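You operate a simulated robot arm through the tools that you are given. There is no shell and no other tool. Be economical: measure what you need, move in short steps, check, and stop when the job is done.

The job below is to be done with a simulated robot arm. You get a single attempt, and the scene is never put back.

TASK
Turn the tension knob with the purple dot on head two to 1. Turn the tension knob with the orange dot on head four to 2. Put the box that says "nets" from the end of the long table beside head one on the spot right of the hooping jig and the box marked "cases" on the low shelf of the packing bench. Put the black spindle cover on the top of the side bench away on the ledge under the thread stand. Take the orange brush and leave it on top of the grey backing roll on the top of the wooden desk. Put the clear bag with a blue band on the top of the pale wooden stand. Take the grey cone from the top of the wooden desk and leave it on the top of the side bench. Open the hook cover of head one. Any order will do. Set down upright: black spindle cover, clear bag with a blue band.

It is judged by the outcome, as a careful person would: the job done as asked, and still so three seconds after it is handed in. It fails if anything else is knocked over, pushed out of place, dropped, spilled or broken. Lids that push on must go on centred and level and be pressed home; caps that screw on are set level and turned clockwise until they are tight.

THE ROBOT
A 7-joint arm with a two-finger parallel gripper on a trunk, on a base that drives. Base frame: it is fixed to the floor where the robot stands at the start and does not move with it; the origin is under the middle of the robot, x ahead of it, y to its left, z up; the surface under the hand at the start is at about z = 0.82. Units: m, rad, N and s.
Its first joint turns from -2.897 to 2.897 rad. Places, roughly: black box, brown box, grey box [-0.25, 1.25, 0.75]; black spindle cover (3x3x8 cm) [-2.3, 1.2, 0.8]; clear bag with a blue band (15x8x15 cm) [-1.2, -1.6, 0.8]; grey backing roll (7x7x15 cm) [-1.8, -1.3, 0.9]; grey cone (7x6x13 cm) [-1, -1.6, 0.8]; hook cover of head one [0.7, 0.2, 0.9]; ledge under the thread stand (180x13 cm) [1.76, 0.18, 0.98]; low shelf of the packing bench [1.2, -3.5, 0.2]; orange brush (5x3x5 cm) [-1.7, -1.4, 0.8]; spot right of the hooping jig (17x18 cm) [0.06, 0.52, 0.82]; tension knob with the orange dot on head four [2, -0.7, 1.4]; tension knob with the purple dot on head two [1.1, 0, 1.4]; top of the pale wooden stand [0.2, 1.4, 0.8]; top of the side bench [-2.2, 1.3, 0.8]. Payload 3.43 kg.
The TCP is the grasp point between the finger pads, 0.03 m short of the fingertips. In the tool frame z runs along the fingers and y along their closing line. The gripper opens to 0.094 m. The fingers are 0.028 m wide and 0.01 m thick; the gripper's body (0.05 by 0.096 m) begins 0.055 m behind the TCP.
Orientation is that of the tool frame in the base frame, as [roll, pitch, yaw] about the fixed x, y, z axes, in that order (R = Rz(yaw) Ry(pitch) Rx(roll)). With the fingers straight down and closing along the base's y, the tool's x points along the base's -x, its y along +y and its z along -z.

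THE INTERFACE
- The arm moves only by the tool servo_tool. Its arguments are lists of equal length, an entry for each row: "jaw": the finger opening in m, from 0 to 0.094; "delta_pos": the shift along the base's x, y, z in m, a list of three; "rot": the turn, a rotation vector about the base's x, y, z in rad, a list of three. In form: {"jaw": [jaw, ...], "delta_pos": [[dx, dy, dz], ...], "rot": [[ax, ay, az], ...]}. A call has 1 to 8 rows; each row is the pose to reach, as a shift and turn from the pose commanded when the call began. A row lasts 0.2 s, in which the tool goes at most 0.05 m and 0.15 rad; a call with a longer step from one row to the next is refused whole, and so is a gripper value outside its range. A pose out of reach is approached as far as the arm can. The call stops where the force on the tool passes 40 N (or 10 N more than at its start, if that is more) or the arm is blocked; 0.2 s more then pass. The fingers move at their own pace (about 0.045 m/s each) and stop on an object; they squeeze with about 33 N. The grip force told is the motor's: it shows also when the fingers shut on nothing. Time passes only in rows, and 0.2 s behind the last, so rows that repeat a pose let the fingers close. It gives the time, the measured TCP pose, the force on the tool (base axes), the opening and the grip force at its end, in the units of the frame above (readings bear some noise), with the torque about the TCP (base axes, N m) and any sound that the robot's microphone picked up.
- Cameras (640 x 400 px; columns grow to the right, rows downward): "scene" is now at [0.4906, 0.2189, 1.4757]; the picture's right is [0.57, -0.82, 0.00], its down [-0.75, -0.53, -0.39] and it looks along [0.32, 0.22, -0.92] (base axes); focal length 214 px, centre (320, 200). "wrist" rides on the gripper at [0.076, 0.014, -0.102] in the tool frame; the picture's right is [-0.18, 0.98, 0.00], its down [-0.75, -0.14, -0.64] and it looks along [-0.63, -0.12, 0.77] (tool axes); focal length 243 px, centre (320, 200). There is no depth. A picture from a camera that has moved, and an enlarged one, comes with that camera's place and axes in the base frame and with its lens. The place of the scene camera against the robot may be out by one fixed shift of up to 0.012 m in any direction.
- get_image(camera): a new picture of that camera. The clock stands still meanwhile.
- slide_trunk(by): slides the trunk up (or, below 0, down) by that many m; the arm and the scene camera ride with it, the base frame stays. It gives what a move gives, with no picture.
- base_move(legs): drives the robot by 1 to 6 legs, each [ahead, left, turn to the left] in m, m and rad, along the robot's own axes; the way and the turn of a leg run together, so that a leg with both is an arc; at most 1.5 m and 3.142 rad a leg. The arm and the cameras ride along, it lands a little off, and it stops where it bumps. It gives what a move gives.
- aim_head(pan, tilt): turns the head with the scene camera to pan (to the left, within 1.798 rad either way) and tilt (down, from -0.506 to 1.204), counted from straight ahead of the robot. It gives what a move gives.
- close_up(camera, box): a new picture of the part [left, top, right, bottom] of that camera's present view, enlarged. The clock stands still meanwhile.
- job_done(): hands the job in; it is judged then, once.

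Work in short steps. Places have to be worked out from the pictures, the camera data and where the tool is seen: move nearer, look again, correct. Check each grasp and each placing, and mend what went wrong. You have 217 turns and 198 pictures in all, those below and enlarged ones among them. Open the gripper and draw the arm clear of the work before you hand the job in, unless the task says otherwise; then end with one line.

The tools are called after "Emit:" as name(argument=value, ...) on one line, values as JSON. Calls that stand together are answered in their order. servo_tool: Moves the arm, as the interface text tells. Its arguments: {"type":"object","properties":{"jaw":{"type":"array","items":{"type":"number"}},"delta_pos":{"type":"array","items":{"type":"array","items":{"type":"number"}}},"rot":{"type":"array","items":{"type":"array","items":{"type":"number"}}}},"required":["jaw","delta_pos","rot"]} The other tools are called the same way: slide_trunk (by) slides the trunk up or down; base_move (legs) drives the base; aim_head (pan, tilt) turns the head that bears the scene camera; get_image (camera) takes a picture; close_up (camera, box) takes an enlarged picture of a part of a camera's view; job_done () hands the job in.

At the start:

```text
time_s: 0.0
tool_pos: [0.3873, 0.2719, 1.0003]
ee_rot: [-3.141, 0.0, 3.139]
contact_force: [0.2, 0.5, 0.6]
torque: [0.03, -0.01, 0.03]
grip_width: 0.094
grip_force: 0.1
trunk travel left (down, up): [-0.575, 0.035]
robot x, y, heading: [0.0005, -0.0008, 0.001]
head pan, tilt: [0.611, 1.168]
```

scene: 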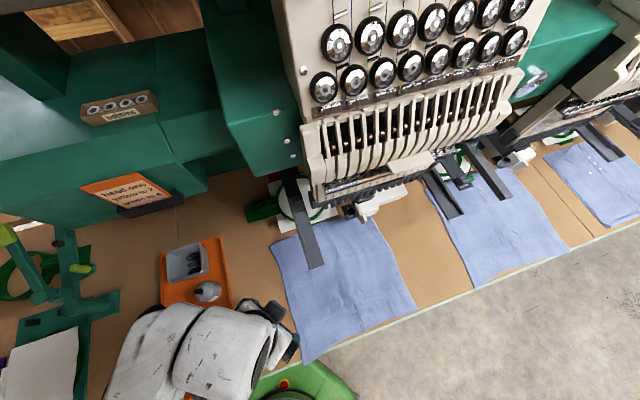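
wrist: 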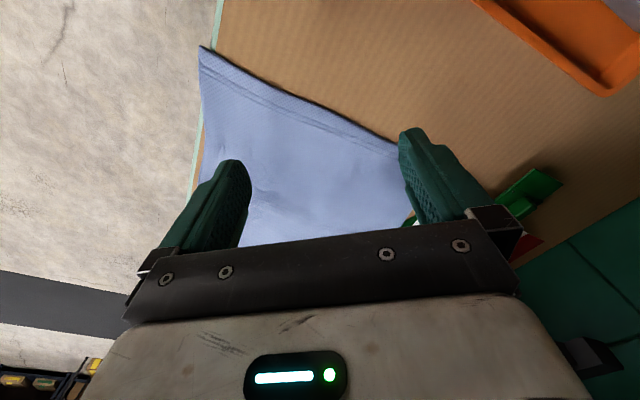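

I start by looking round: the head turned to the machine at a shallower tilt.

Emit:
aim_head(pan=0.2, tilt=0.4)

Emit:
get_image(camera="scene")

Emit:
aim_head(pan=1.5, tilt=0.7)

Emit:
get_image(camera="scene")

Emit:
aim_head(pan=-0.9, tilt=0.5)

Emit:
get_image(camera="scene")

```text
time_s: 1.1
tool_pos: [0.3864, 0.2724, 0.999]
ee_rot: [3.141, 0.001, 3.14]
contact_force: [0.1, 0.3, 0.3]
torque: [0.01, -0.02, -0.01]
grip_width: 0.0938
grip_force: 0.1
trunk travel left (down, up): [-0.575, 0.035]
robot x, y, heading: [-0.003, -0.001, 0.003]
head pan, tilt: [0.201, 0.4]
```

```text
195 pictures are left
camera scene: at [0.5335, 0.204, 1.5366], right [0.2, -0.98, 0.0], down [-0.38, -0.08, -0.92], along [0.9, 0.18, -0.39], focal length 214 px, centre (320, 200)
```

scene: 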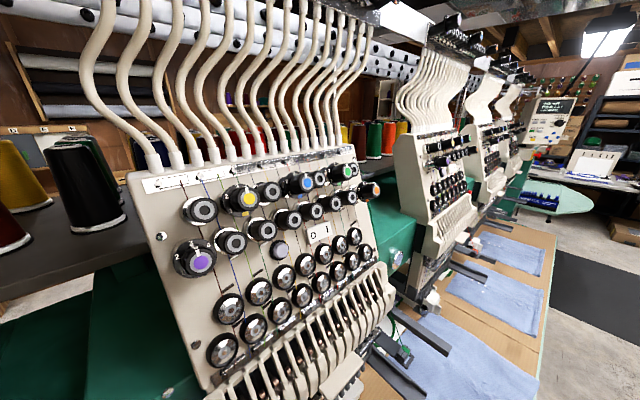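

```text
time_s: 2.6
tool_pos: [0.3866, 0.2725, 0.9993]
ee_rot: [3.141, 0.0, 3.141]
contact_force: [0.2, 0.0, -0.5]
torque: [0.01, 0.0, 0.03]
grip_width: 0.094
grip_force: 0.0
trunk travel left (down, up): [-0.575, 0.035]
robot x, y, heading: [-0.0034, 0.0011, 0.006]
head pan, tilt: [1.499, 0.7]
```

```text
194 pictures are left
camera scene: at [0.4489, 0.2702, 1.5098], right [1.0, -0.07, 0.0], down [-0.05, -0.64, -0.77], along [0.06, 0.76, -0.64], focal length 214 px, centre (320, 200)
```

scene: 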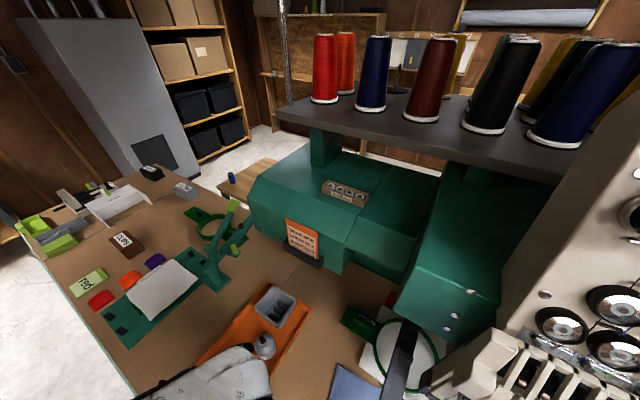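

```text
time_s: 4.8
tool_pos: [0.3874, 0.2721, 0.9995]
ee_rot: [3.141, 0.0, 3.14]
contact_force: [-0.6, -0.8, -0.3]
torque: [-0.02, 0.02, 0.01]
grip_width: 0.0942
grip_force: 0.1
trunk travel left (down, up): [-0.575, 0.035]
robot x, y, heading: [0.0011, -0.0004, -0.002]
head pan, tilt: [-0.901, 0.499]
```

```text
193 pictures are left
camera scene: at [0.4993, 0.1142, 1.5275], right [-0.78, -0.62, 0.0], down [-0.3, 0.37, -0.88], along [0.55, -0.69, -0.48], focal length 214 px, centre (320, 200)
```

scene: 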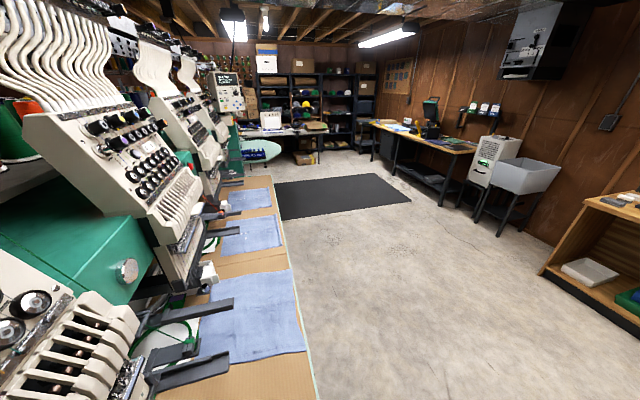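

I see the heads run along d≈(0.82,-0.57), with head one nearest. I look more closely at head two, at the table end, and behind the robot.

Emit:
aim_head(pan=-0.2, tilt=0.25)

Emit:
close_up(camera="scene", box=[160, 100, 480, 300])

Emit:
aim_head(pan=1.79, tilt=0.6)

Emit:
get_image(camera="scene")

Emit:
aim_head(pan=-1.79, tilt=0.5)

Emit:
get_image(camera="scene")

```text
time_s: 5.8
tool_pos: [0.3875, 0.2723, 1.0]
ee_rot: [3.141, 0.0, -3.141]
contact_force: [0.3, -0.8, -0.2]
torque: [0.0, -0.01, 0.03]
grip_width: 0.094
grip_force: 0.1
trunk travel left (down, up): [-0.575, 0.035]
robot x, y, heading: [-0.001, -0.0011, 0.001]
head pan, tilt: [-0.201, 0.25]
```

```text
2.00 times, centred on (320, 200) of scene
camera zoom: at [0.5343, 0.1668, 1.5506], right [-0.2, -0.98, 0.0], down [-0.24, 0.05, -0.97], along [0.95, -0.19, -0.25], focal length 429 px, centre (320, 200)
```

zoom: 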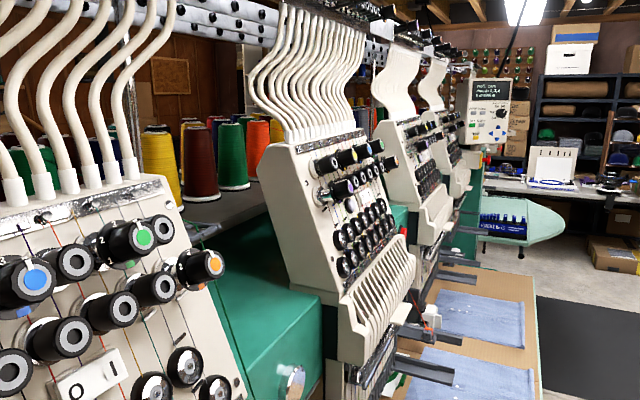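

```text
time_s: 7.8
tool_pos: [0.388, 0.2721, 0.9995]
ee_rot: [3.14, 0.0, 3.14]
contact_force: [0.3, 0.5, -0.1]
torque: [-0.01, 0.0, -0.03]
grip_width: 0.0942
grip_force: 0.1
trunk travel left (down, up): [-0.575, 0.035]
robot x, y, heading: [-0.0011, -0.001, 0.001]
head pan, tilt: [1.791, 0.6]
```

```text
191 pictures are left
camera scene: at [0.4235, 0.2717, 1.5184], right [0.98, 0.22, 0.0], down [0.12, -0.55, -0.83], along [-0.18, 0.81, -0.56], focal length 214 px, centre (320, 200)
```

scene: 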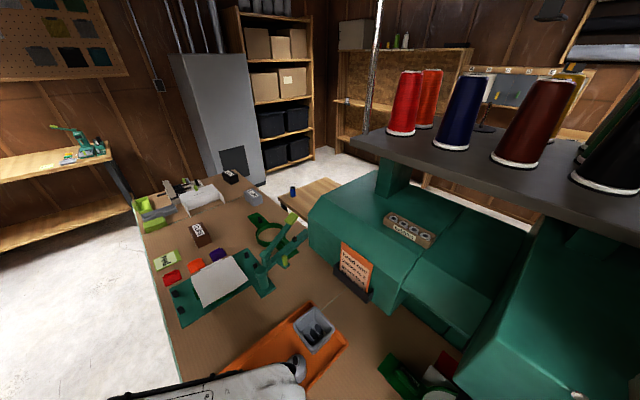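

```text
time_s: 10.8
tool_pos: [0.3866, 0.2714, 0.9992]
ee_rot: [-3.141, 0.0, 3.141]
contact_force: [-0.2, 0.2, 0.1]
torque: [0.01, 0.01, 0.0]
grip_width: 0.094
grip_force: 0.2
trunk travel left (down, up): [-0.575, 0.035]
robot x, y, heading: [-0.003, -0.0024, -0.002]
head pan, tilt: [-1.791, 0.499]
```

```text
190 pictures are left
camera scene: at [0.423, 0.0967, 1.5275], right [-0.98, 0.22, 0.0], down [0.1, 0.47, -0.88], along [-0.19, -0.86, -0.48], focal length 214 px, centre (320, 200)
```

scene: 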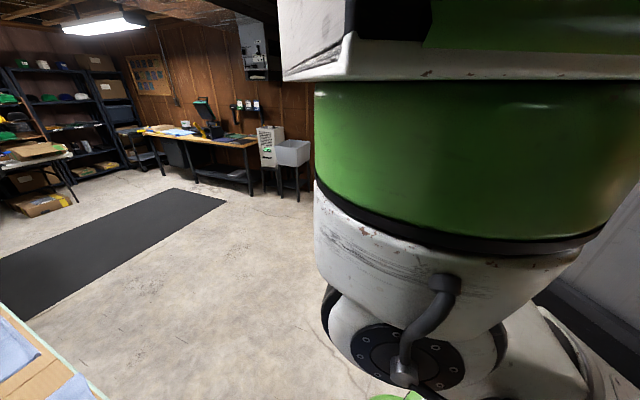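

Retract the arm toward the robot before driving.

Emit:
servo_tool(jaw=[0.09, 0.09, 0.09, 0.09, 0.09, 0.09], delta_pos=[[-0.02, -0.03, 0.03], [-0.04, -0.06, 0.05], [-0.06, -0.09, 0.08], [-0.08, -0.12, 0.1], [-0.1, -0.15, 0.1], [-0.11, -0.165, 0.1]], rot=[[0, 0, 0], [0, 0, 0], [0, 0, 0], [0, 0, 0], [0, 0, 0], [0, 0, 0]])

Emit:
base_move(legs=[[-0.12, -0.2, 0], [0.85, -0.42, 0]])

Emit:
aim_head(pan=0.9, tilt=0.25)

Emit:
get_image(camera="scene")

```text
time_s: 12.2
tool_pos: [0.2709, 0.1816, 1.0745]
ee_rot: [-3.139, 0.003, 3.137]
contact_force: [-1.0, 0.4, -0.8]
torque: [-0.02, -0.01, -0.01]
grip_width: 0.0902
grip_force: 0.0
out of reach, approached as far as the arm can: row 3, 4, 5, 6
trunk travel left (down, up): [-0.575, 0.035]
robot x, y, heading: [-0.0015, 0.0022, -0.005]
head pan, tilt: [-1.791, 0.499]
```

```text
time_s: 18.4
tool_pos: [0.9962, -0.433, 1.0743]
ee_rot: [-3.139, 0.0, 3.139]
contact_force: [-0.1, -0.4, 0.3]
torque: [-0.04, -0.02, -0.03]
grip_width: 0.0897
grip_force: 0.0
trunk travel left (down, up): [-0.575, 0.035]
robot x, y, heading: [0.7273, -0.6173, 0.005]
head pan, tilt: [-1.791, 0.499]
```

```text
time_s: 20.8
tool_pos: [0.9957, -0.4321, 1.0757]
ee_rot: [-3.139, 0.0, 3.14]
contact_force: [0.2, 0.2, 0.0]
torque: [-0.05, -0.01, 0.01]
grip_width: 0.09
grip_force: 0.1
trunk travel left (down, up): [-0.575, 0.035]
robot x, y, heading: [0.7271, -0.6158, 0.002]
head pan, tilt: [0.901, 0.25]
```

```text
189 pictures are left
camera scene: at [1.2268, -0.3561, 1.5506], right [0.78, -0.62, 0.0], down [-0.15, -0.19, -0.97], along [0.6, 0.76, -0.25], focal length 214 px, centre (320, 200)
```

scene: 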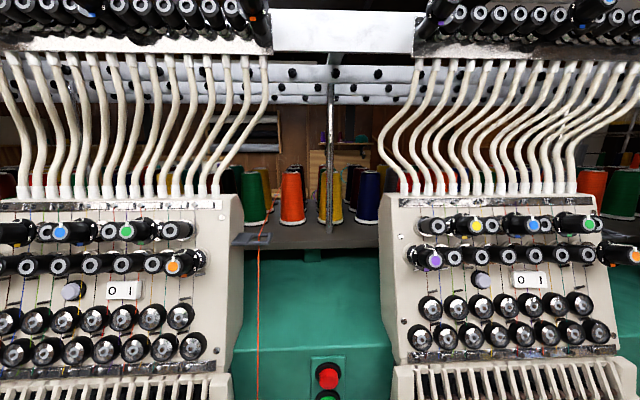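

The left head here is head two. Look at its purple knob.

Emit:
aim_head(pan=1.5, tilt=0.4)

Emit:
get_image(camera="scene")

```text
time_s: 21.8
tool_pos: [0.9962, -0.4321, 1.0736]
ee_rot: [-3.139, -0.001, 3.137]
contact_force: [0.5, 0.3, -0.6]
torque: [-0.01, 0.03, -0.03]
grip_width: 0.09
grip_force: 0.0
trunk travel left (down, up): [-0.575, 0.035]
robot x, y, heading: [0.7268, -0.6175, -0.003]
head pan, tilt: [1.499, 0.4]
```

```text
188 pictures are left
camera scene: at [1.1754, -0.3368, 1.5367], right [1.0, -0.07, 0.0], down [-0.03, -0.39, -0.92], along [0.07, 0.92, -0.39], focal length 214 px, centre (320, 200)
```

scene: 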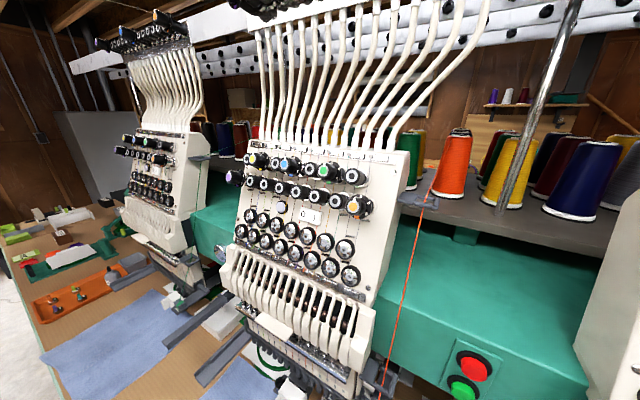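

Turn in place to face the machine squarely.

Emit:
base_move(legs=[[0, 0, 0.97], [0, 0.2, 0]])

Emit:
aim_head(pan=0.1, tilt=0.35)

Emit:
get_image(camera="scene")

```text
time_s: 25.9
tool_pos: [0.5558, -0.1765, 1.0735]
ee_rot: [-3.14, 0.0, -2.16]
contact_force: [0.2, -0.6, 1.2]
torque: [-0.01, 0.02, 0.03]
grip_width: 0.0901
grip_force: 0.1
trunk travel left (down, up): [-0.575, 0.035]
robot x, y, heading: [0.5561, -0.5015, 0.985]
head pan, tilt: [1.499, 0.4]
```

```text
time_s: 27.4
tool_pos: [0.5559, -0.1775, 1.0735]
ee_rot: [-3.14, 0.0, -2.159]
contact_force: [1.1, 0.5, 0.9]
torque: [0.0, 0.0, 0.02]
grip_width: 0.0901
grip_force: 0.1
trunk travel left (down, up): [-0.575, 0.035]
robot x, y, heading: [0.5523, -0.502, 0.983]
head pan, tilt: [0.099, 0.351]
```

```text
187 pictures are left
camera scene: at [0.6838, 0.0458, 1.5412], right [0.88, -0.47, 0.0], down [-0.16, -0.3, -0.94], along [0.44, 0.83, -0.34], focal length 214 px, centre (320, 200)
```

scene: 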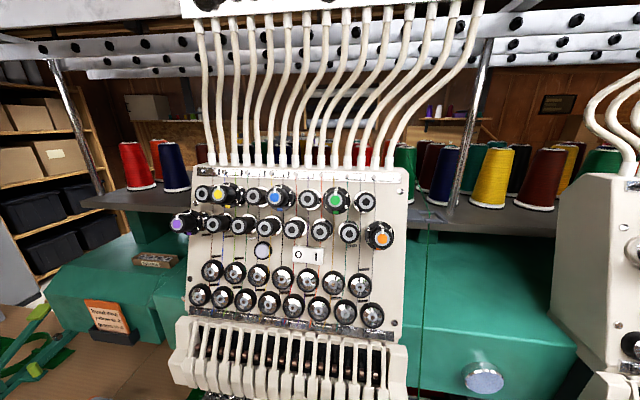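

This is head one; move right about 0.55 to face head two.

Emit:
base_move(legs=[[0, -0.5, 0]])

Emit:
aim_head(pan=0.3, tilt=0.35)

Emit:
get_image(camera="scene")

```text
time_s: 30.4
tool_pos: [0.974, -0.4551, 1.0738]
ee_rot: [-3.141, -0.001, -2.158]
contact_force: [-0.4, -0.3, -0.1]
torque: [0.03, 0.01, -0.03]
grip_width: 0.0901
grip_force: 0.1
trunk travel left (down, up): [-0.575, 0.035]
robot x, y, heading: [0.9782, -0.7772, 0.989]
head pan, tilt: [0.099, 0.351]
```

```text
time_s: 31.1
tool_pos: [0.9743, -0.4537, 1.0734]
ee_rot: [-3.14, 0.001, -2.159]
contact_force: [-0.1, -0.9, -0.3]
torque: [0.01, 0.0, 0.02]
grip_width: 0.0897
grip_force: 0.0
trunk travel left (down, up): [-0.575, 0.035]
robot x, y, heading: [0.9766, -0.7807, 0.989]
head pan, tilt: [0.3, 0.351]
```

```text
186 pictures are left
camera scene: at [1.0849, -0.2244, 1.5412], right [0.96, -0.28, 0.0], down [-0.1, -0.33, -0.94], along [0.26, 0.9, -0.34], focal length 214 px, centre (320, 200)
```

scene: 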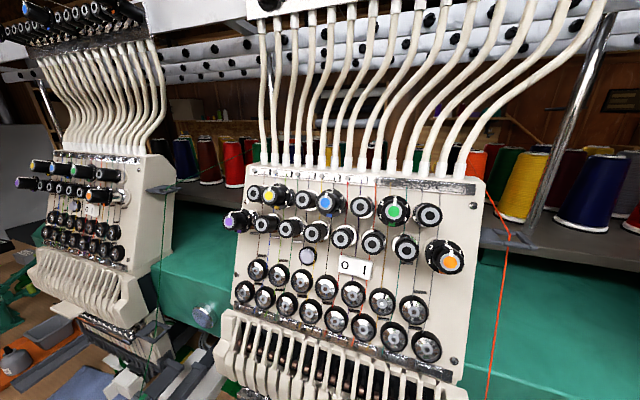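

Zoom on the purple knob and the dial around it.

Emit:
close_up(camera="scene", box=[200, 180, 280, 230])

Emit:
close_up(camera="scene", box=[400, 220, 480, 270])

```text
8.00 times, centred on (240, 205) of scene
camera zoom: at [1.0849, -0.2244, 1.5412], right [0.96, -0.28, 0.0], down [-0.1, -0.33, -0.94], along [0.26, 0.9, -0.34], focal length 1716 px, centre (960, 160)
```

zoom: 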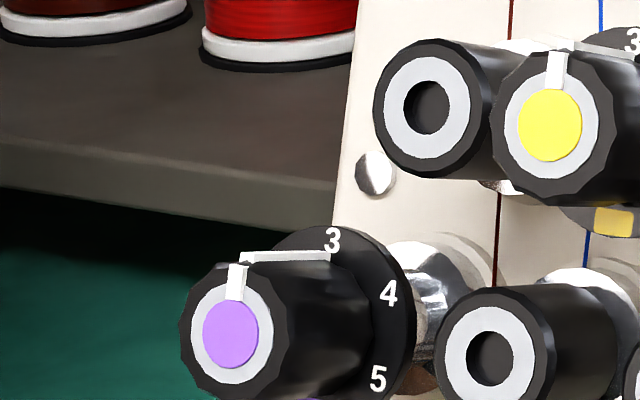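

```text
8.00 times, centred on (440, 245) of scene
camera zoom: at [1.0849, -0.2244, 1.5412], right [0.96, -0.28, 0.0], down [-0.1, -0.33, -0.94], along [0.26, 0.9, -0.34], focal length 1716 px, centre (-640, -160)
```

zoom: 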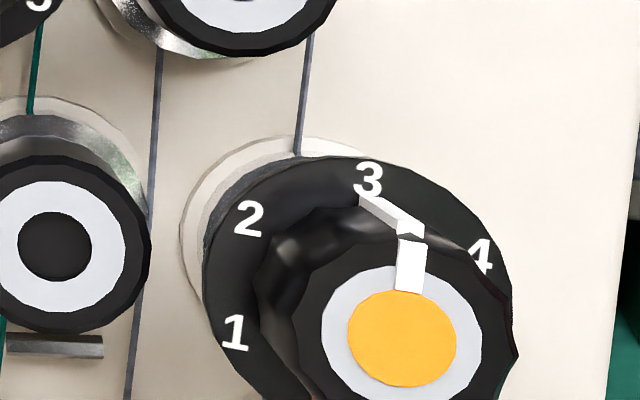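

Purple knob estimated near (1.035, 0.085, 1.407), its axis going in along about (0.53,0.77,-0.36). I tilt the tool to that axis while rising.

Emit:
servo_tool(jaw=[0.09, 0.09, 0.09, 0.09, 0.09, 0.09, 0.09, 0.09], delta_pos=[[0, 0.01, 0.04], [0, 0.02, 0.08], [0, 0.03, 0.12], [0, 0.04, 0.16], [0, 0.06, 0.2], [0, 0.08, 0.24], [0, 0.1, 0.28], [0, 0.12, 0.32]], rot=[[0.122, -0.084, 0], [0.244, -0.168, 0], [0.366, -0.251, 0], [0.488, -0.335, 0], [0.61, -0.419, 0], [0.732, -0.503, 0], [0.854, -0.587, 0], [0.976, -0.67, 0]])

Emit:
get_image(camera="wrist")

Emit:
get_image(camera="scene")

```text
time_s: 31.8
tool_pos: [1.0065, -0.387, 1.1269]
ee_rot: [-3.09, 0.456, -2.149]
contact_force: [0.5, 0.2, 1.2]
torque: [-0.02, 0.01, 0.01]
grip_width: 0.0901
grip_force: 0.1
out of reach, approached as far as the arm can: row 2, 3
trunk travel left (down, up): [-0.575, 0.035]
robot x, y, heading: [0.9732, -0.78, 0.987]
head pan, tilt: [0.3, 0.351]
stopped in row 3: the arm was blocked; the commanded pose is now the measured one
```

```text
183 pictures are left
camera wrist: at [0.9284, -0.4713, 1.1861], right [-0.72, 0.69, 0.04], down [0.3, 0.27, 0.91], along [0.62, 0.67, -0.4], focal length 243 px, centre (320, 200)
```

wrist: 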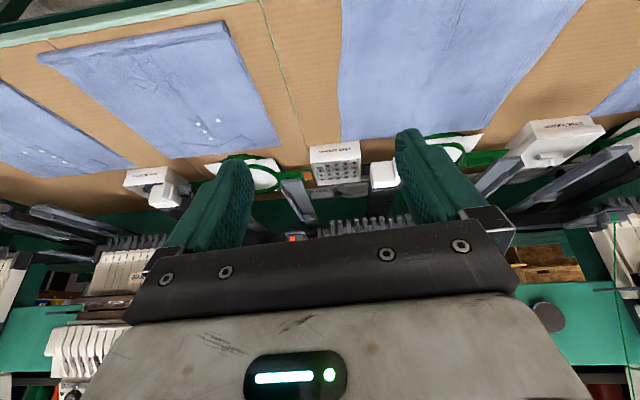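

```text
182 pictures are left
camera scene: at [1.0849, -0.2244, 1.5412], right [0.96, -0.28, 0.0], down [-0.1, -0.33, -0.94], along [0.26, 0.9, -0.34], focal length 214 px, centre (320, 200)
```

scene: 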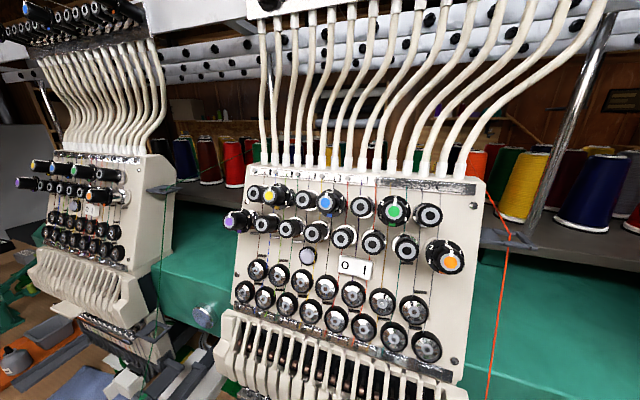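

The fold was too tight near the body. I move outward and up first, then tilt.

Emit:
servo_tool(jaw=[0.09, 0.09, 0.09, 0.09, 0.09, 0.09], delta_pos=[[0, 0.03, 0.03], [-0.01, 0.06, 0.06], [-0.01, 0.09, 0.1], [-0.02, 0.12, 0.14], [-0.02, 0.16, 0.17], [-0.03, 0.2, 0.19]], rot=[[0, 0, 0], [0, 0, 0], [0.06, -0.04, 0], [0.12, -0.084, 0], [0.18, -0.13, 0], [0.244, -0.168, 0]])

```text
refused: row 4 steps farther than a row can; nothing moved
```

Slightly shorter steps.

Emit:
servo_tool(jaw=[0.09, 0.09, 0.09, 0.09, 0.09, 0.09, 0.09], delta_pos=[[0, 0.03, 0.03], [-0.01, 0.06, 0.06], [-0.01, 0.09, 0.09], [-0.02, 0.12, 0.12], [-0.02, 0.15, 0.15], [-0.03, 0.18, 0.18], [-0.03, 0.21, 0.2]], rot=[[0, 0, 0], [0, 0, 0], [0.06, -0.04, 0], [0.12, -0.084, 0], [0.18, -0.13, 0], [0.244, -0.168, 0], [0.3, -0.21, 0]])

```text
time_s: 33.4
tool_pos: [0.9742, -0.1769, 1.3277]
ee_rot: [-3.073, 0.821, -2.135]
contact_force: [0.7, 0.1, -0.5]
torque: [0.01, 0.01, -0.03]
grip_width: 0.0901
grip_force: 0.0
trunk travel left (down, up): [-0.575, 0.035]
robot x, y, heading: [0.9746, -0.7805, 0.985]
head pan, tilt: [0.3, 0.351]
```

Continue to the stand-off pose, finishing the tilt.

Emit:
servo_tool(jaw=[0.06, 0.06, 0.06, 0.06], delta_pos=[[0, 0.035, 0.03], [0, 0.07, 0.06], [0, 0.1, 0.09], [0, 0.13, 0.122]], rot=[[0.08, -0.055, 0], [0.16, -0.11, 0], [0.24, -0.165, 0], [0.313, -0.215, 0]])

Emit:
get_image(camera="wrist")

Emit:
get_image(camera="scene")

```text
time_s: 34.4
tool_pos: [0.974, -0.0466, 1.4505]
ee_rot: [-3.032, 1.202, -2.1]
contact_force: [-0.9, -0.3, 0.8]
torque: [0.01, 0.05, 0.01]
grip_width: 0.0602
grip_force: 0.1
trunk travel left (down, up): [-0.575, 0.035]
robot x, y, heading: [0.9739, -0.78, 0.986]
head pan, tilt: [0.3, 0.351]
```

```text
181 pictures are left
camera wrist: at [0.8917, -0.1378, 1.4164], right [-0.76, 0.64, 0.13], down [-0.11, -0.33, 0.94], along [0.64, 0.7, 0.32], focal length 243 px, centre (320, 200)
```

wrist: 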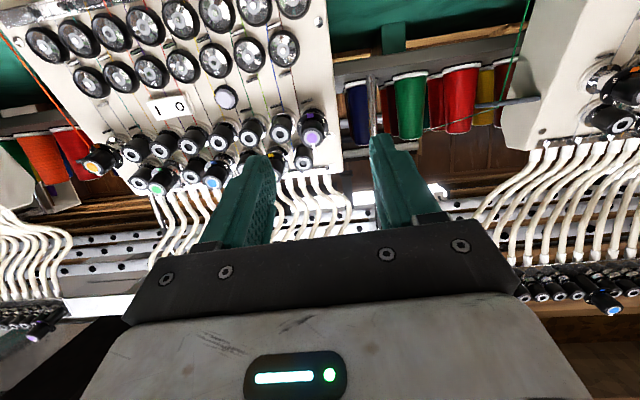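

```text
180 pictures are left
camera scene: at [1.0848, -0.2243, 1.5411], right [0.96, -0.28, 0.0], down [-0.1, -0.33, -0.94], along [0.26, 0.9, -0.34], focal length 214 px, centre (320, 200)
```

scene: 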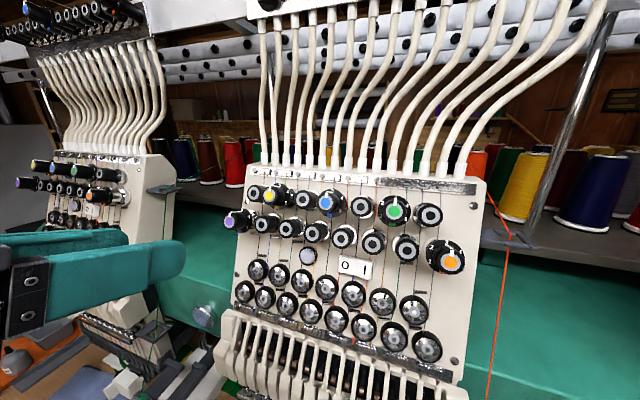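

Wrist view triangulates the knob to about (1.043, 0.031, 1.426). Zoom in to read the dial and gaps.

Emit:
close_up(camera="wrist", box=[230, 80, 358, 160])

```text
5.00 times, centred on (294, 120) of wrist
camera zoom: at [0.8917, -0.1378, 1.4164], right [-0.76, 0.64, 0.13], down [-0.11, -0.33, 0.94], along [0.64, 0.7, 0.32], focal length 1213 px, centre (450, 600)
```

zoom: 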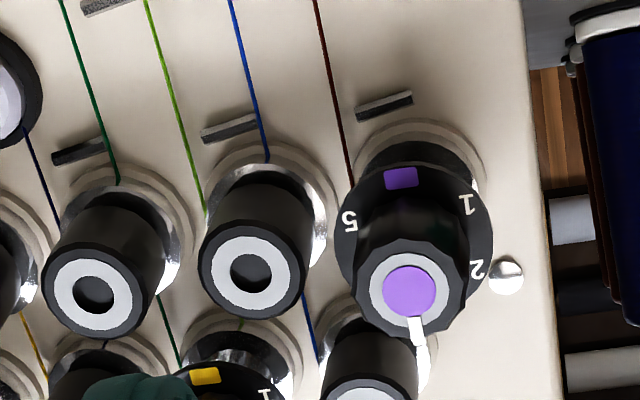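

Dial reads: pointer at 3, numbers spaced ~60°, so turning to 1 is ~120° anticlockwise. I pre-rotate the tool +1.0 rad about its axis and line up in front of the knob.

Emit:
servo_tool(jaw=[0.05, 0.05, 0.05, 0.05, 0.05, 0.05, 0.05], delta_pos=[[0.005, 0.005, 0], [0.01, 0.01, 0], [0.015, 0.015, -0.001], [0.02, 0.02, -0.001], [0.025, 0.025, -0.002], [0.03, 0.03, -0.002], [0.035, 0.034, -0.002]], rot=[[0.08, 0.105, -0.052], [0.16, 0.211, -0.104], [0.242, 0.317, -0.156], [0.323, 0.423, -0.208], [0.404, 0.529, -0.26], [0.485, 0.635, -0.312], [0.565, 0.74, -0.364]])

Emit:
get_image(camera="wrist")

Emit:
get_image(camera="scene")

```text
time_s: 36.0
tool_pos: [1.0105, -0.0137, 1.4476]
ee_rot: [2.01, 0.567, 2.734]
contact_force: [0.0, 0.5, -0.6]
torque: [0.01, -0.01, 0.01]
grip_width: 0.0503
grip_force: 0.1
trunk travel left (down, up): [-0.575, 0.035]
robot x, y, heading: [0.9786, -0.7785, 0.987]
head pan, tilt: [0.3, 0.351]
```

```text
178 pictures are left
camera wrist: at [0.8911, -0.0557, 1.4553], right [-0.13, 0.51, 0.85], down [0.26, -0.81, 0.53], along [0.96, 0.29, -0.03], focal length 243 px, centre (320, 200)
```

wrist: 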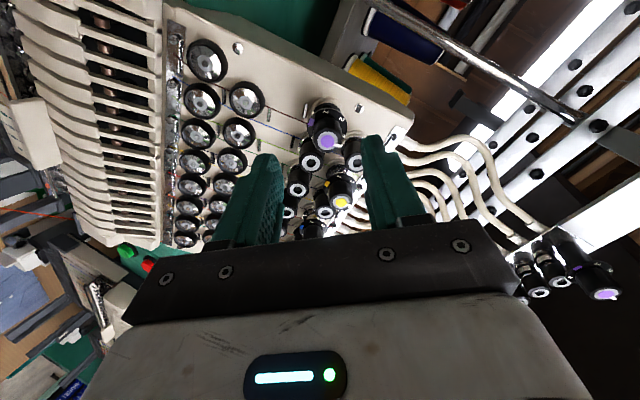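

```text
177 pictures are left
camera scene: at [1.0848, -0.2242, 1.5411], right [0.96, -0.28, 0.0], down [-0.1, -0.33, -0.94], along [0.26, 0.9, -0.34], focal length 214 px, centre (320, 200)
```

scene: 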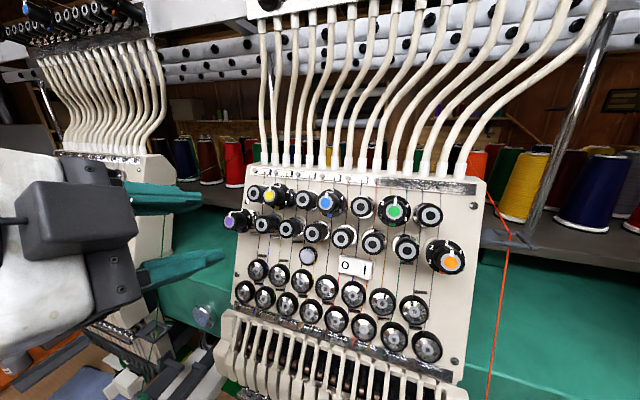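

Triangulated face centre: (1.043, 0.029, 1.4335). I centre the tool on it and go in so the fingertips overlap the knob by ~15 mm, then look.

Emit:
servo_tool(jaw=[0.042, 0.042, 0.042, 0.042], delta_pos=[[0.001, 0.002, 0.0057], [0.008, 0.012, 0.001], [0.016, 0.022, -0.004], [0.0238, 0.0317, -0.0087]], rot=[[0, 0, 0], [0, 0, 0], [0, 0, 0], [0, 0, 0]])

Emit:
get_image(camera="wrist")

Emit:
get_image(camera="scene")

```text
time_s: 37.0
tool_pos: [1.0359, 0.0192, 1.44]
ee_rot: [2.008, 0.569, 2.732]
contact_force: [-0.1, 0.9, 0.1]
torque: [0.02, 0.02, -0.01]
grip_width: 0.0423
grip_force: 0.0
trunk travel left (down, up): [-0.575, 0.035]
robot x, y, heading: [0.9756, -0.7787, 0.988]
head pan, tilt: [0.3, 0.351]
```

```text
176 pictures are left
camera wrist: at [0.9148, -0.0237, 1.4466], right [-0.13, 0.51, 0.85], down [0.26, -0.81, 0.53], along [0.96, 0.29, -0.02], focal length 243 px, centre (320, 200)
```

wrist: 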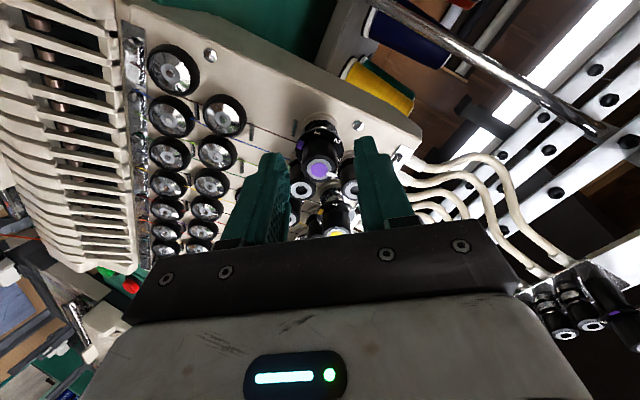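

```text
175 pictures are left
camera scene: at [1.0848, -0.2242, 1.5411], right [0.96, -0.28, 0.0], down [-0.1, -0.33, -0.94], along [0.26, 0.9, -0.34], focal length 214 px, centre (320, 200)
```

scene: 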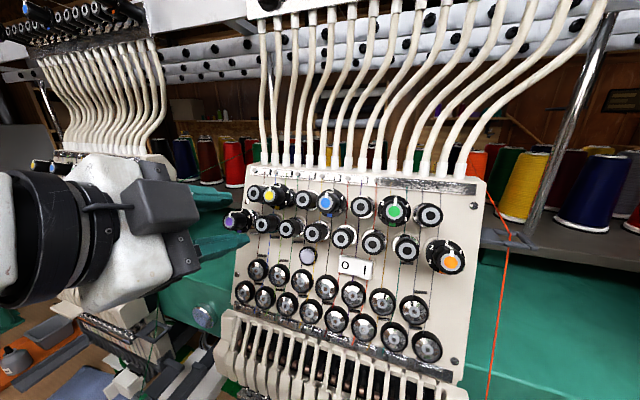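

Centred. I push in 5 mm more and close on the knob.

Emit:
servo_tool(jaw=[0.042, 0.015, 0.0, 0.0, 0.0], delta_pos=[[0.0028, 0.0037, -0.0018], [0.0028, 0.0037, -0.0018], [0.0028, 0.0037, -0.0018], [0.0028, 0.0037, -0.0018], [0.0028, 0.0037, -0.0018]], rot=[[0, 0, 0], [0, 0, 0], [0, 0, 0], [0, 0, 0], [0, 0, 0]])

```text
time_s: 38.2
tool_pos: [1.0364, 0.0214, 1.4361]
ee_rot: [2.012, 0.57, 2.736]
contact_force: [0.4, -7.7, -9.6]
torque: [0.35, -0.22, 0.09]
grip_width: 0.0215
grip_force: 45.6
trunk travel left (down, up): [-0.575, 0.035]
robot x, y, heading: [0.9758, -0.7817, 0.987]
head pan, tilt: [0.3, 0.351]
```

Gripped (21.5 mm) with a slight side load; I relieve it by ~3 mm and turn anticlockwise 1.2 rad.

Emit:
servo_tool(jaw=[0.0, 0.0, 0.0, 0.0, 0.0, 0.0, 0.0, 0.0], delta_pos=[[0.0004, -0.0015, -0.0025], [0.0004, -0.0015, -0.0025], [0.0004, -0.0015, -0.0025], [0.0004, -0.0015, -0.0025], [0.0004, -0.0015, -0.0025], [0.0004, -0.0015, -0.0025], [0.0004, -0.0015, -0.0025], [0.0004, -0.0015, -0.0025]], rot=[[-0.085, -0.111, 0.054], [-0.17, -0.222, 0.108], [-0.255, -0.333, 0.161], [-0.34, -0.443, 0.215], [-0.425, -0.554, 0.269], [-0.51, -0.665, 0.323], [-0.595, -0.776, 0.376], [-0.68, -0.887, 0.43]])

```text
time_s: 40.0
tool_pos: [1.0374, 0.0209, 1.4362]
ee_rot: [-2.581, 1.136, -1.613]
contact_force: [2.7, 8.0, 15.4]
torque: [1.19, -0.47, 0.85]
grip_width: 0.0217
grip_force: 44.9
trunk travel left (down, up): [-0.575, 0.035]
robot x, y, heading: [0.9771, -0.7823, 0.986]
head pan, tilt: [0.3, 0.351]
```

Check the dial before continuing.

Emit:
close_up(camera="wrist", box=[220, 90, 412, 210])

Emit:
close_up(camera="scene", box=[180, 170, 308, 250])

```text
3.33 times, centred on (316, 150) of wrist
camera zoom: at [0.9673, -0.0802, 1.401], right [-0.81, 0.59, -0.05], down [-0.23, -0.23, 0.94], along [0.54, 0.77, 0.33], focal length 809 px, centre (333, 367)
```

zoom: 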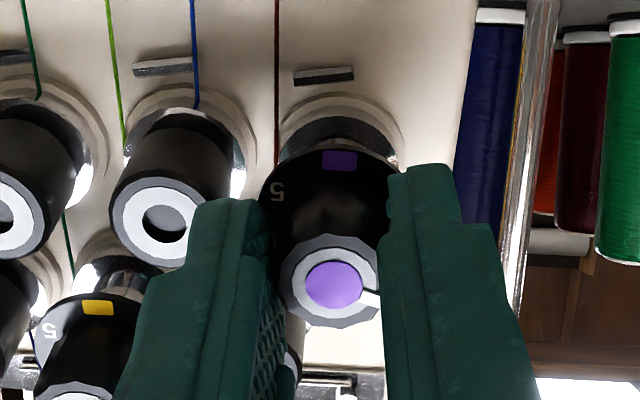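

```text
5.00 times, centred on (244, 210) of scene
camera zoom: at [1.0851, -0.2245, 1.5412], right [0.96, -0.28, 0.0], down [-0.1, -0.33, -0.94], along [0.26, 0.9, -0.34], focal length 1072 px, centre (700, 150)
```

zoom: 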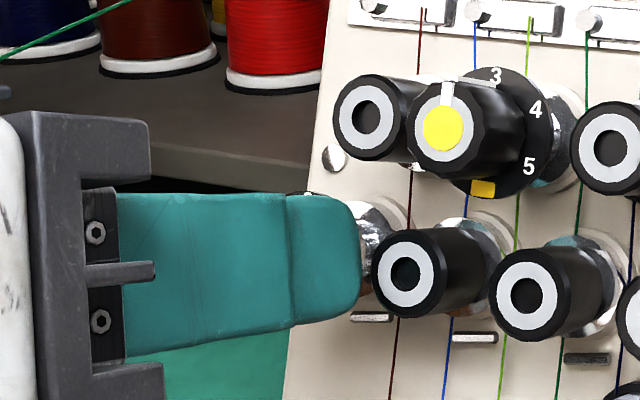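

Pointer rotates with the grip. Continue another 0.9 rad, easing the load.

Emit:
servo_tool(jaw=[0.0, 0.0, 0.0, 0.0, 0.0, 0.0], delta_pos=[[0.0, 0.001, 0.0015], [0.0, 0.001, 0.0015], [0.0, 0.001, 0.0015], [0.0, 0.001, 0.0015], [0.0, 0.001, 0.0015], [0.0, 0.001, 0.0015]], rot=[[-0.085, -0.111, 0.054], [-0.17, -0.222, 0.108], [-0.255, -0.333, 0.161], [-0.34, -0.443, 0.215], [-0.425, -0.554, 0.269], [-0.51, -0.665, 0.323]])

Emit:
close_up(camera="wrist", box=[220, 90, 412, 210])

```text
time_s: 41.4
tool_pos: [1.0395, 0.0207, 1.436]
ee_rot: [-1.972, 0.401, -0.817]
contact_force: [5.0, -9.3, 4.2]
torque: [-0.07, 0.6, -0.05]
grip_width: 0.0215
grip_force: 45.3
trunk travel left (down, up): [-0.575, 0.035]
robot x, y, heading: [0.9764, -0.7769, 0.985]
head pan, tilt: [0.3, 0.351]
```

```text
3.33 times, centred on (316, 150) of wrist
camera zoom: at [1.0219, -0.1068, 1.4332], right [-0.64, 0.12, -0.76], down [-0.76, 0.03, 0.64], along [0.1, 0.99, 0.07], focal length 809 px, centre (333, 367)
```

zoom: 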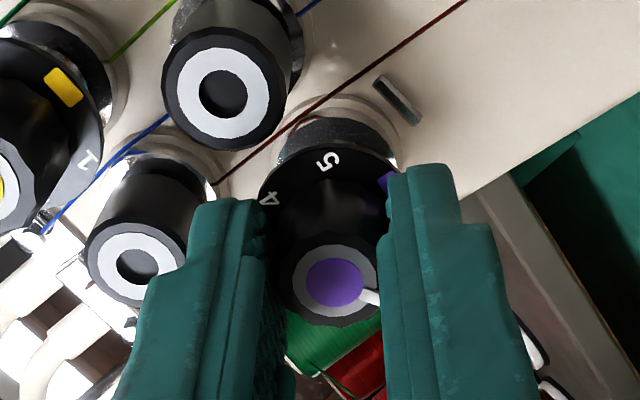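

Release and back off along the axis to read the dial.

Emit:
servo_tool(jaw=[0.04, 0.042, 0.042, 0.042, 0.042, 0.042], delta_pos=[[0, 0, 0], [0, 0, 0], [-0.0114, -0.0148, 0.0072], [-0.0227, -0.03, 0.0144], [-0.034, -0.0444, 0.0215], [-0.0568, -0.074, 0.036]], rot=[[0, 0, 0], [0, 0, 0], [0, 0, 0], [0, 0, 0], [0, 0, 0], [0, 0, 0]])

Emit:
close_up(camera="wrist", box=[256, 80, 384, 160])

Emit:
close_up(camera="scene", box=[200, 190, 280, 240])

```text
time_s: 42.8
tool_pos: [0.9814, -0.0525, 1.4746]
ee_rot: [-1.974, 0.4, -0.818]
contact_force: [-0.6, -0.6, 0.1]
torque: [-0.02, -0.01, 0.01]
grip_width: 0.042
grip_force: 0.1
trunk travel left (down, up): [-0.575, 0.035]
robot x, y, heading: [0.9815, -0.7837, 0.982]
head pan, tilt: [0.3, 0.351]
```

```text
5.00 times, centred on (320, 120) of wrist
camera zoom: at [0.965, -0.1807, 1.4699], right [-0.64, 0.12, -0.76], down [-0.76, 0.03, 0.65], along [0.1, 0.99, 0.07], focal length 1213 px, centre (320, 600)
```

zoom: 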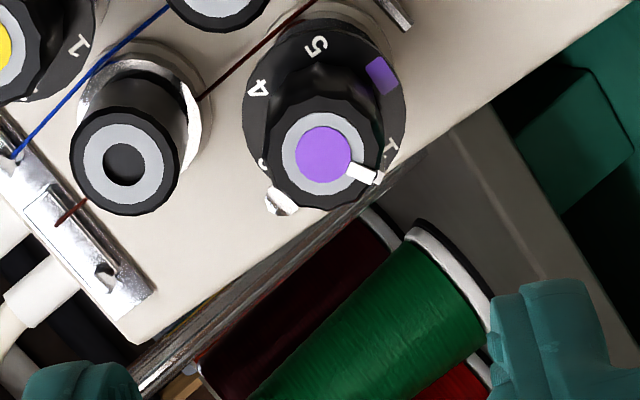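

```text
8.00 times, centred on (240, 215) of scene
camera zoom: at [1.0852, -0.2242, 1.541], right [0.96, -0.28, 0.0], down [-0.1, -0.33, -0.94], along [0.26, 0.9, -0.34], focal length 1716 px, centre (960, 80)
```

zoom: 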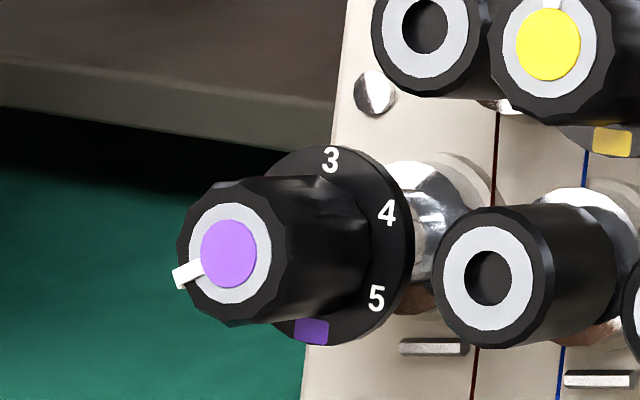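

The green knob on this head is seen exactly along its axis; I zoom on it for the dial spacing.

Emit:
close_up(camera="scene", box=[368, 195, 416, 225])

```text
13.33 times, centred on (392, 210) of scene
camera zoom: at [1.0852, -0.2242, 1.541], right [0.96, -0.28, 0.0], down [-0.1, -0.33, -0.94], along [0.26, 0.9, -0.34], focal length 2860 px, centre (-640, 67)
```

zoom: 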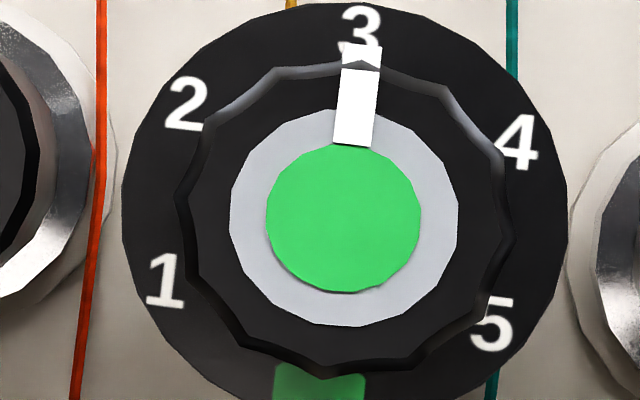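

The pointer direction matches "1" (24° vs 25° in the wrist view). Retract and unwind the tool, then drive along to head four.

Emit:
servo_tool(jaw=[0.042, 0.042, 0.042, 0.042, 0.042, 0.042, 0.042, 0.042], delta_pos=[[-0.012, -0.016, 0], [-0.024, -0.032, 0], [-0.036, -0.048, 0], [-0.048, -0.064, 0], [-0.06, -0.08, 0], [-0.072, -0.096, 0], [-0.084, -0.112, 0], [-0.09, -0.12, 0]], rot=[[0.085, 0.111, -0.054], [0.17, 0.222, -0.108], [0.255, 0.333, -0.161], [0.34, 0.443, -0.215], [0.425, 0.554, -0.269], [0.51, 0.665, -0.323], [0.595, 0.776, -0.376], [0.68, 0.887, -0.43]])

Emit:
base_move(legs=[[-0.067, -0.9, 0]])

Emit:
aim_head(pan=0.0, tilt=0.35)

Emit:
get_image(camera="scene")

```text
time_s: 44.6
tool_pos: [0.8912, -0.1725, 1.472]
ee_rot: [2.985, 1.198, -2.392]
contact_force: [-0.1, 0.0, 0.6]
torque: [0.0, 0.0, 0.0]
grip_width: 0.042
grip_force: 0.0
trunk travel left (down, up): [-0.575, 0.035]
robot x, y, heading: [0.9781, -0.7808, 0.985]
head pan, tilt: [0.3, 0.351]
```

```text
time_s: 49.4
tool_pos: [1.6138, -0.7274, 1.4727]
ee_rot: [2.99, 1.202, -2.386]
contact_force: [0.3, -0.2, 0.1]
torque: [-0.02, 0.02, 0.0]
grip_width: 0.042
grip_force: 0.0
trunk travel left (down, up): [-0.575, 0.035]
robot x, y, heading: [1.697, -1.3339, 0.983]
head pan, tilt: [0.3, 0.351]
```

```text
time_s: 50.2
tool_pos: [1.6137, -0.7283, 1.4729]
ee_rot: [2.991, 1.201, -2.384]
contact_force: [0.0, 0.4, 0.2]
torque: [0.02, -0.05, 0.01]
grip_width: 0.042
grip_force: 0.0
trunk travel left (down, up): [-0.575, 0.035]
robot x, y, heading: [1.7008, -1.3363, 0.985]
head pan, tilt: [0.0, 0.351]
```

```text
168 pictures are left
camera scene: at [1.8326, -0.7919, 1.5412], right [0.83, -0.55, 0.0], down [-0.19, -0.29, -0.94], along [0.52, 0.78, -0.34], focal length 214 px, centre (320, 200)
```

scene: 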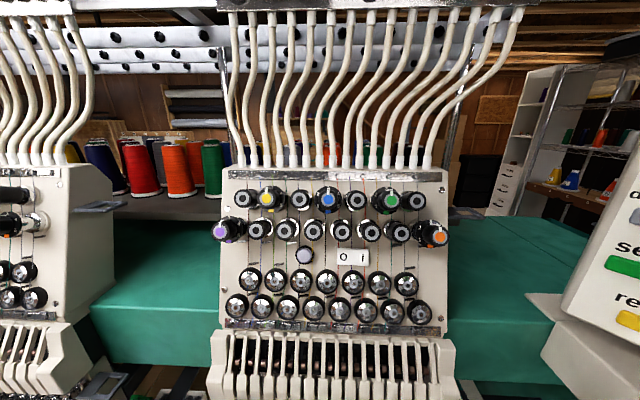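

This is head four; the orange knob is near (2.0,-0.72,1.44). The head mast would be in the arm's way, so I draw back a bit and turn the base right 0.5 so the mast moves clear.

Emit:
servo_tool(jaw=[0.042, 0.042], delta_pos=[[-0.024, -0.032, 0], [-0.048, -0.064, 0]], rot=[[0, 0, 0], [0, 0, 0]])

Emit:
base_move(legs=[[0, 0, -0.5]])

Emit:
aim_head(pan=0.8, tilt=0.35)

Emit:
get_image(camera="scene")

Emit:
get_image(camera="wrist")

```text
time_s: 50.8
tool_pos: [1.5648, -0.7902, 1.4716]
ee_rot: [2.991, 1.202, -2.386]
contact_force: [0.7, 0.6, 0.4]
torque: [-0.01, 0.01, 0.0]
grip_width: 0.0422
grip_force: 0.1
trunk travel left (down, up): [-0.575, 0.035]
robot x, y, heading: [1.7007, -1.3344, 0.984]
head pan, tilt: [0.0, 0.351]
```

```text
time_s: 52.6
tool_pos: [1.8423, -0.7929, 1.4711]
ee_rot: [2.991, 1.202, -2.883]
contact_force: [0.0, 0.3, 0.2]
torque: [0.01, 0.0, -0.04]
grip_width: 0.0421
grip_force: 0.0
trunk travel left (down, up): [-0.575, 0.035]
robot x, y, heading: [1.6994, -1.3335, 0.488]
head pan, tilt: [0.0, 0.351]
```

```text
time_s: 53.7
tool_pos: [1.8418, -0.7924, 1.4724]
ee_rot: [2.992, 1.2, -2.883]
contact_force: [0.1, 0.1, -0.5]
torque: [-0.02, 0.02, 0.01]
grip_width: 0.042
grip_force: 0.0
trunk travel left (down, up): [-0.575, 0.035]
robot x, y, heading: [1.6992, -1.3384, 0.485]
head pan, tilt: [0.799, 0.351]
```

```text
167 pictures are left
camera scene: at [2.0249, -0.8768, 1.5412], right [0.96, -0.28, 0.0], down [-0.1, -0.33, -0.94], along [0.26, 0.9, -0.34], focal length 214 px, centre (320, 200)
```

scene: 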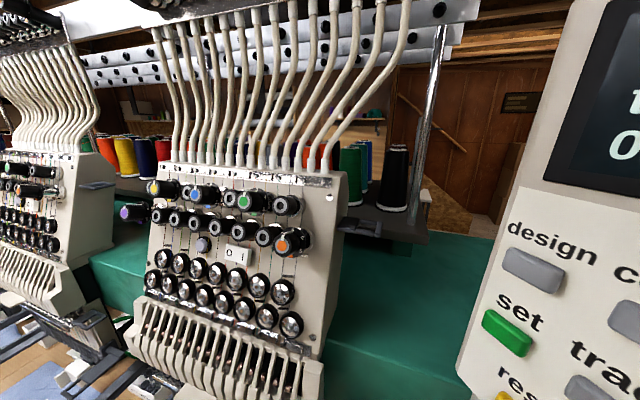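

```text
166 pictures are left
camera wrist: at [1.7243, -0.8263, 1.439], right [-0.32, 0.92, 0.23], down [-0.23, -0.3, 0.92], along [0.92, 0.24, 0.31], focal length 243 px, centre (320, 200)
```

wrist: 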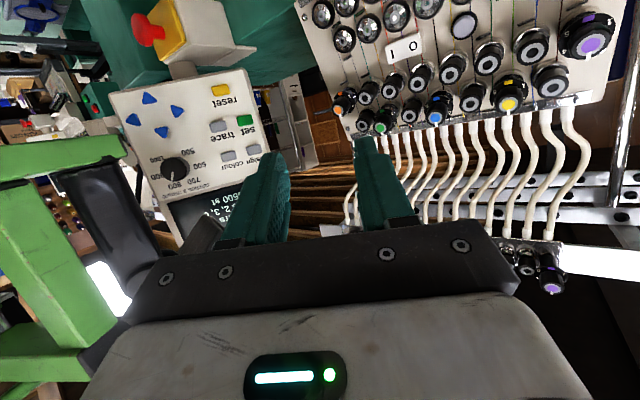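

Orange knob triangulates to (2.0385,-0.692,1.43). I shift the base 0.12 further along so the mast is clear of the hand, then swing the tool to the knob's axis.

Emit:
base_move(legs=[[0.053, -0.108, 0]])

Emit:
servo_tool(jaw=[0.05, 0.05, 0.05, 0.05], delta_pos=[[0.01, 0.02, 0], [0.02, 0.04, -0.002], [0.03, 0.06, -0.004], [0.04, 0.075, -0.008]], rot=[[0, 0, 0.13], [0, 0, 0.26], [0, 0, 0.38], [0, 0, 0.5]])

Emit:
get_image(camera="wrist")

Emit:
get_image(camera="scene")

```text
time_s: 55.0
tool_pos: [1.9402, -0.8625, 1.4722]
ee_rot: [2.991, 1.201, -2.882]
contact_force: [-0.2, -0.6, 0.1]
torque: [0.0, 0.01, 0.01]
grip_width: 0.042
grip_force: 0.1
trunk travel left (down, up): [-0.575, 0.035]
robot x, y, heading: [1.7993, -1.4065, 0.489]
head pan, tilt: [0.799, 0.351]
```

```text
time_s: 56.0
tool_pos: [1.9803, -0.7885, 1.4639]
ee_rot: [2.99, 1.2, -2.38]
contact_force: [-0.3, 0.3, -0.4]
torque: [-0.01, 0.0, -0.01]
grip_width: 0.0499
grip_force: 0.1
trunk travel left (down, up): [-0.575, 0.035]
robot x, y, heading: [1.7968, -1.4056, 0.488]
head pan, tilt: [0.799, 0.351]
```

```text
165 pictures are left
camera wrist: at [1.8925, -0.8749, 1.4309], right [-0.72, 0.65, 0.23], down [-0.05, -0.38, 0.92], along [0.69, 0.65, 0.31], focal length 243 px, centre (320, 200)
```

wrist: 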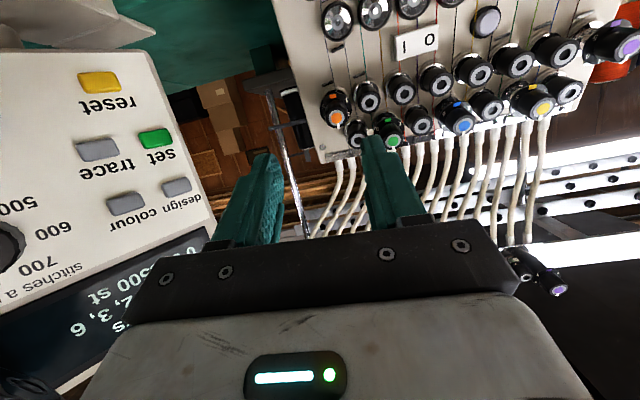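

```text
164 pictures are left
camera scene: at [2.1227, -0.9464, 1.5412], right [0.96, -0.28, 0.0], down [-0.1, -0.33, -0.94], along [0.26, 0.9, -0.34], focal length 214 px, centre (320, 200)
```

scene: 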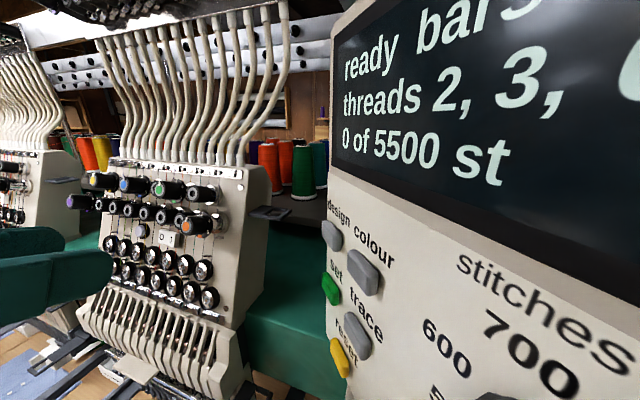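

Refined knob face: (2.040,-0.690,1.432). Pre-rotate +0.45 about the axis and come to 5 cm from the face.

Emit:
servo_tool(jaw=[0.045, 0.045, 0.045, 0.045], delta_pos=[[0.008, 0.015, -0.004], [0.016, 0.03, -0.008], [0.024, 0.045, -0.012], [0.032, 0.0615, -0.014]], rot=[[0.063, 0.084, -0.04], [0.127, 0.168, -0.081], [0.19, 0.251, -0.121], [0.253, 0.335, -0.161]])

Emit:
get_image(camera="wrist")

```text
time_s: 57.0
tool_pos: [2.013, -0.7258, 1.4498]
ee_rot: [2.239, 0.952, 3.064]
contact_force: [0.1, -0.3, -0.2]
torque: [0.0, -0.01, 0.01]
grip_width: 0.0449
grip_force: 0.2
trunk travel left (down, up): [-0.575, 0.035]
robot x, y, heading: [1.7957, -1.4062, 0.49]
head pan, tilt: [0.799, 0.351]
```

```text
163 pictures are left
camera wrist: at [1.903, -0.7895, 1.4313], right [-0.47, 0.65, 0.6], down [0.16, -0.61, 0.78], along [0.87, 0.46, 0.18], focal length 243 px, centre (320, 200)
```

wrist: 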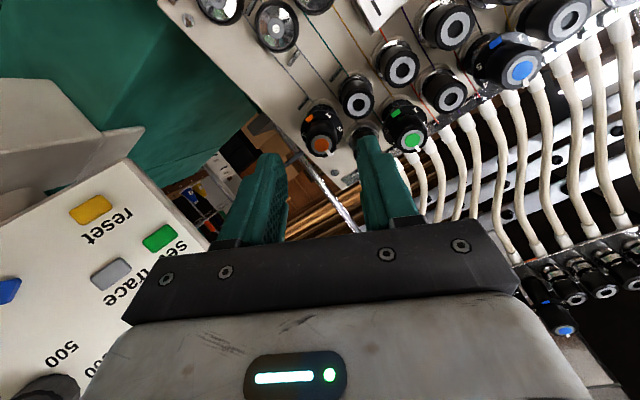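

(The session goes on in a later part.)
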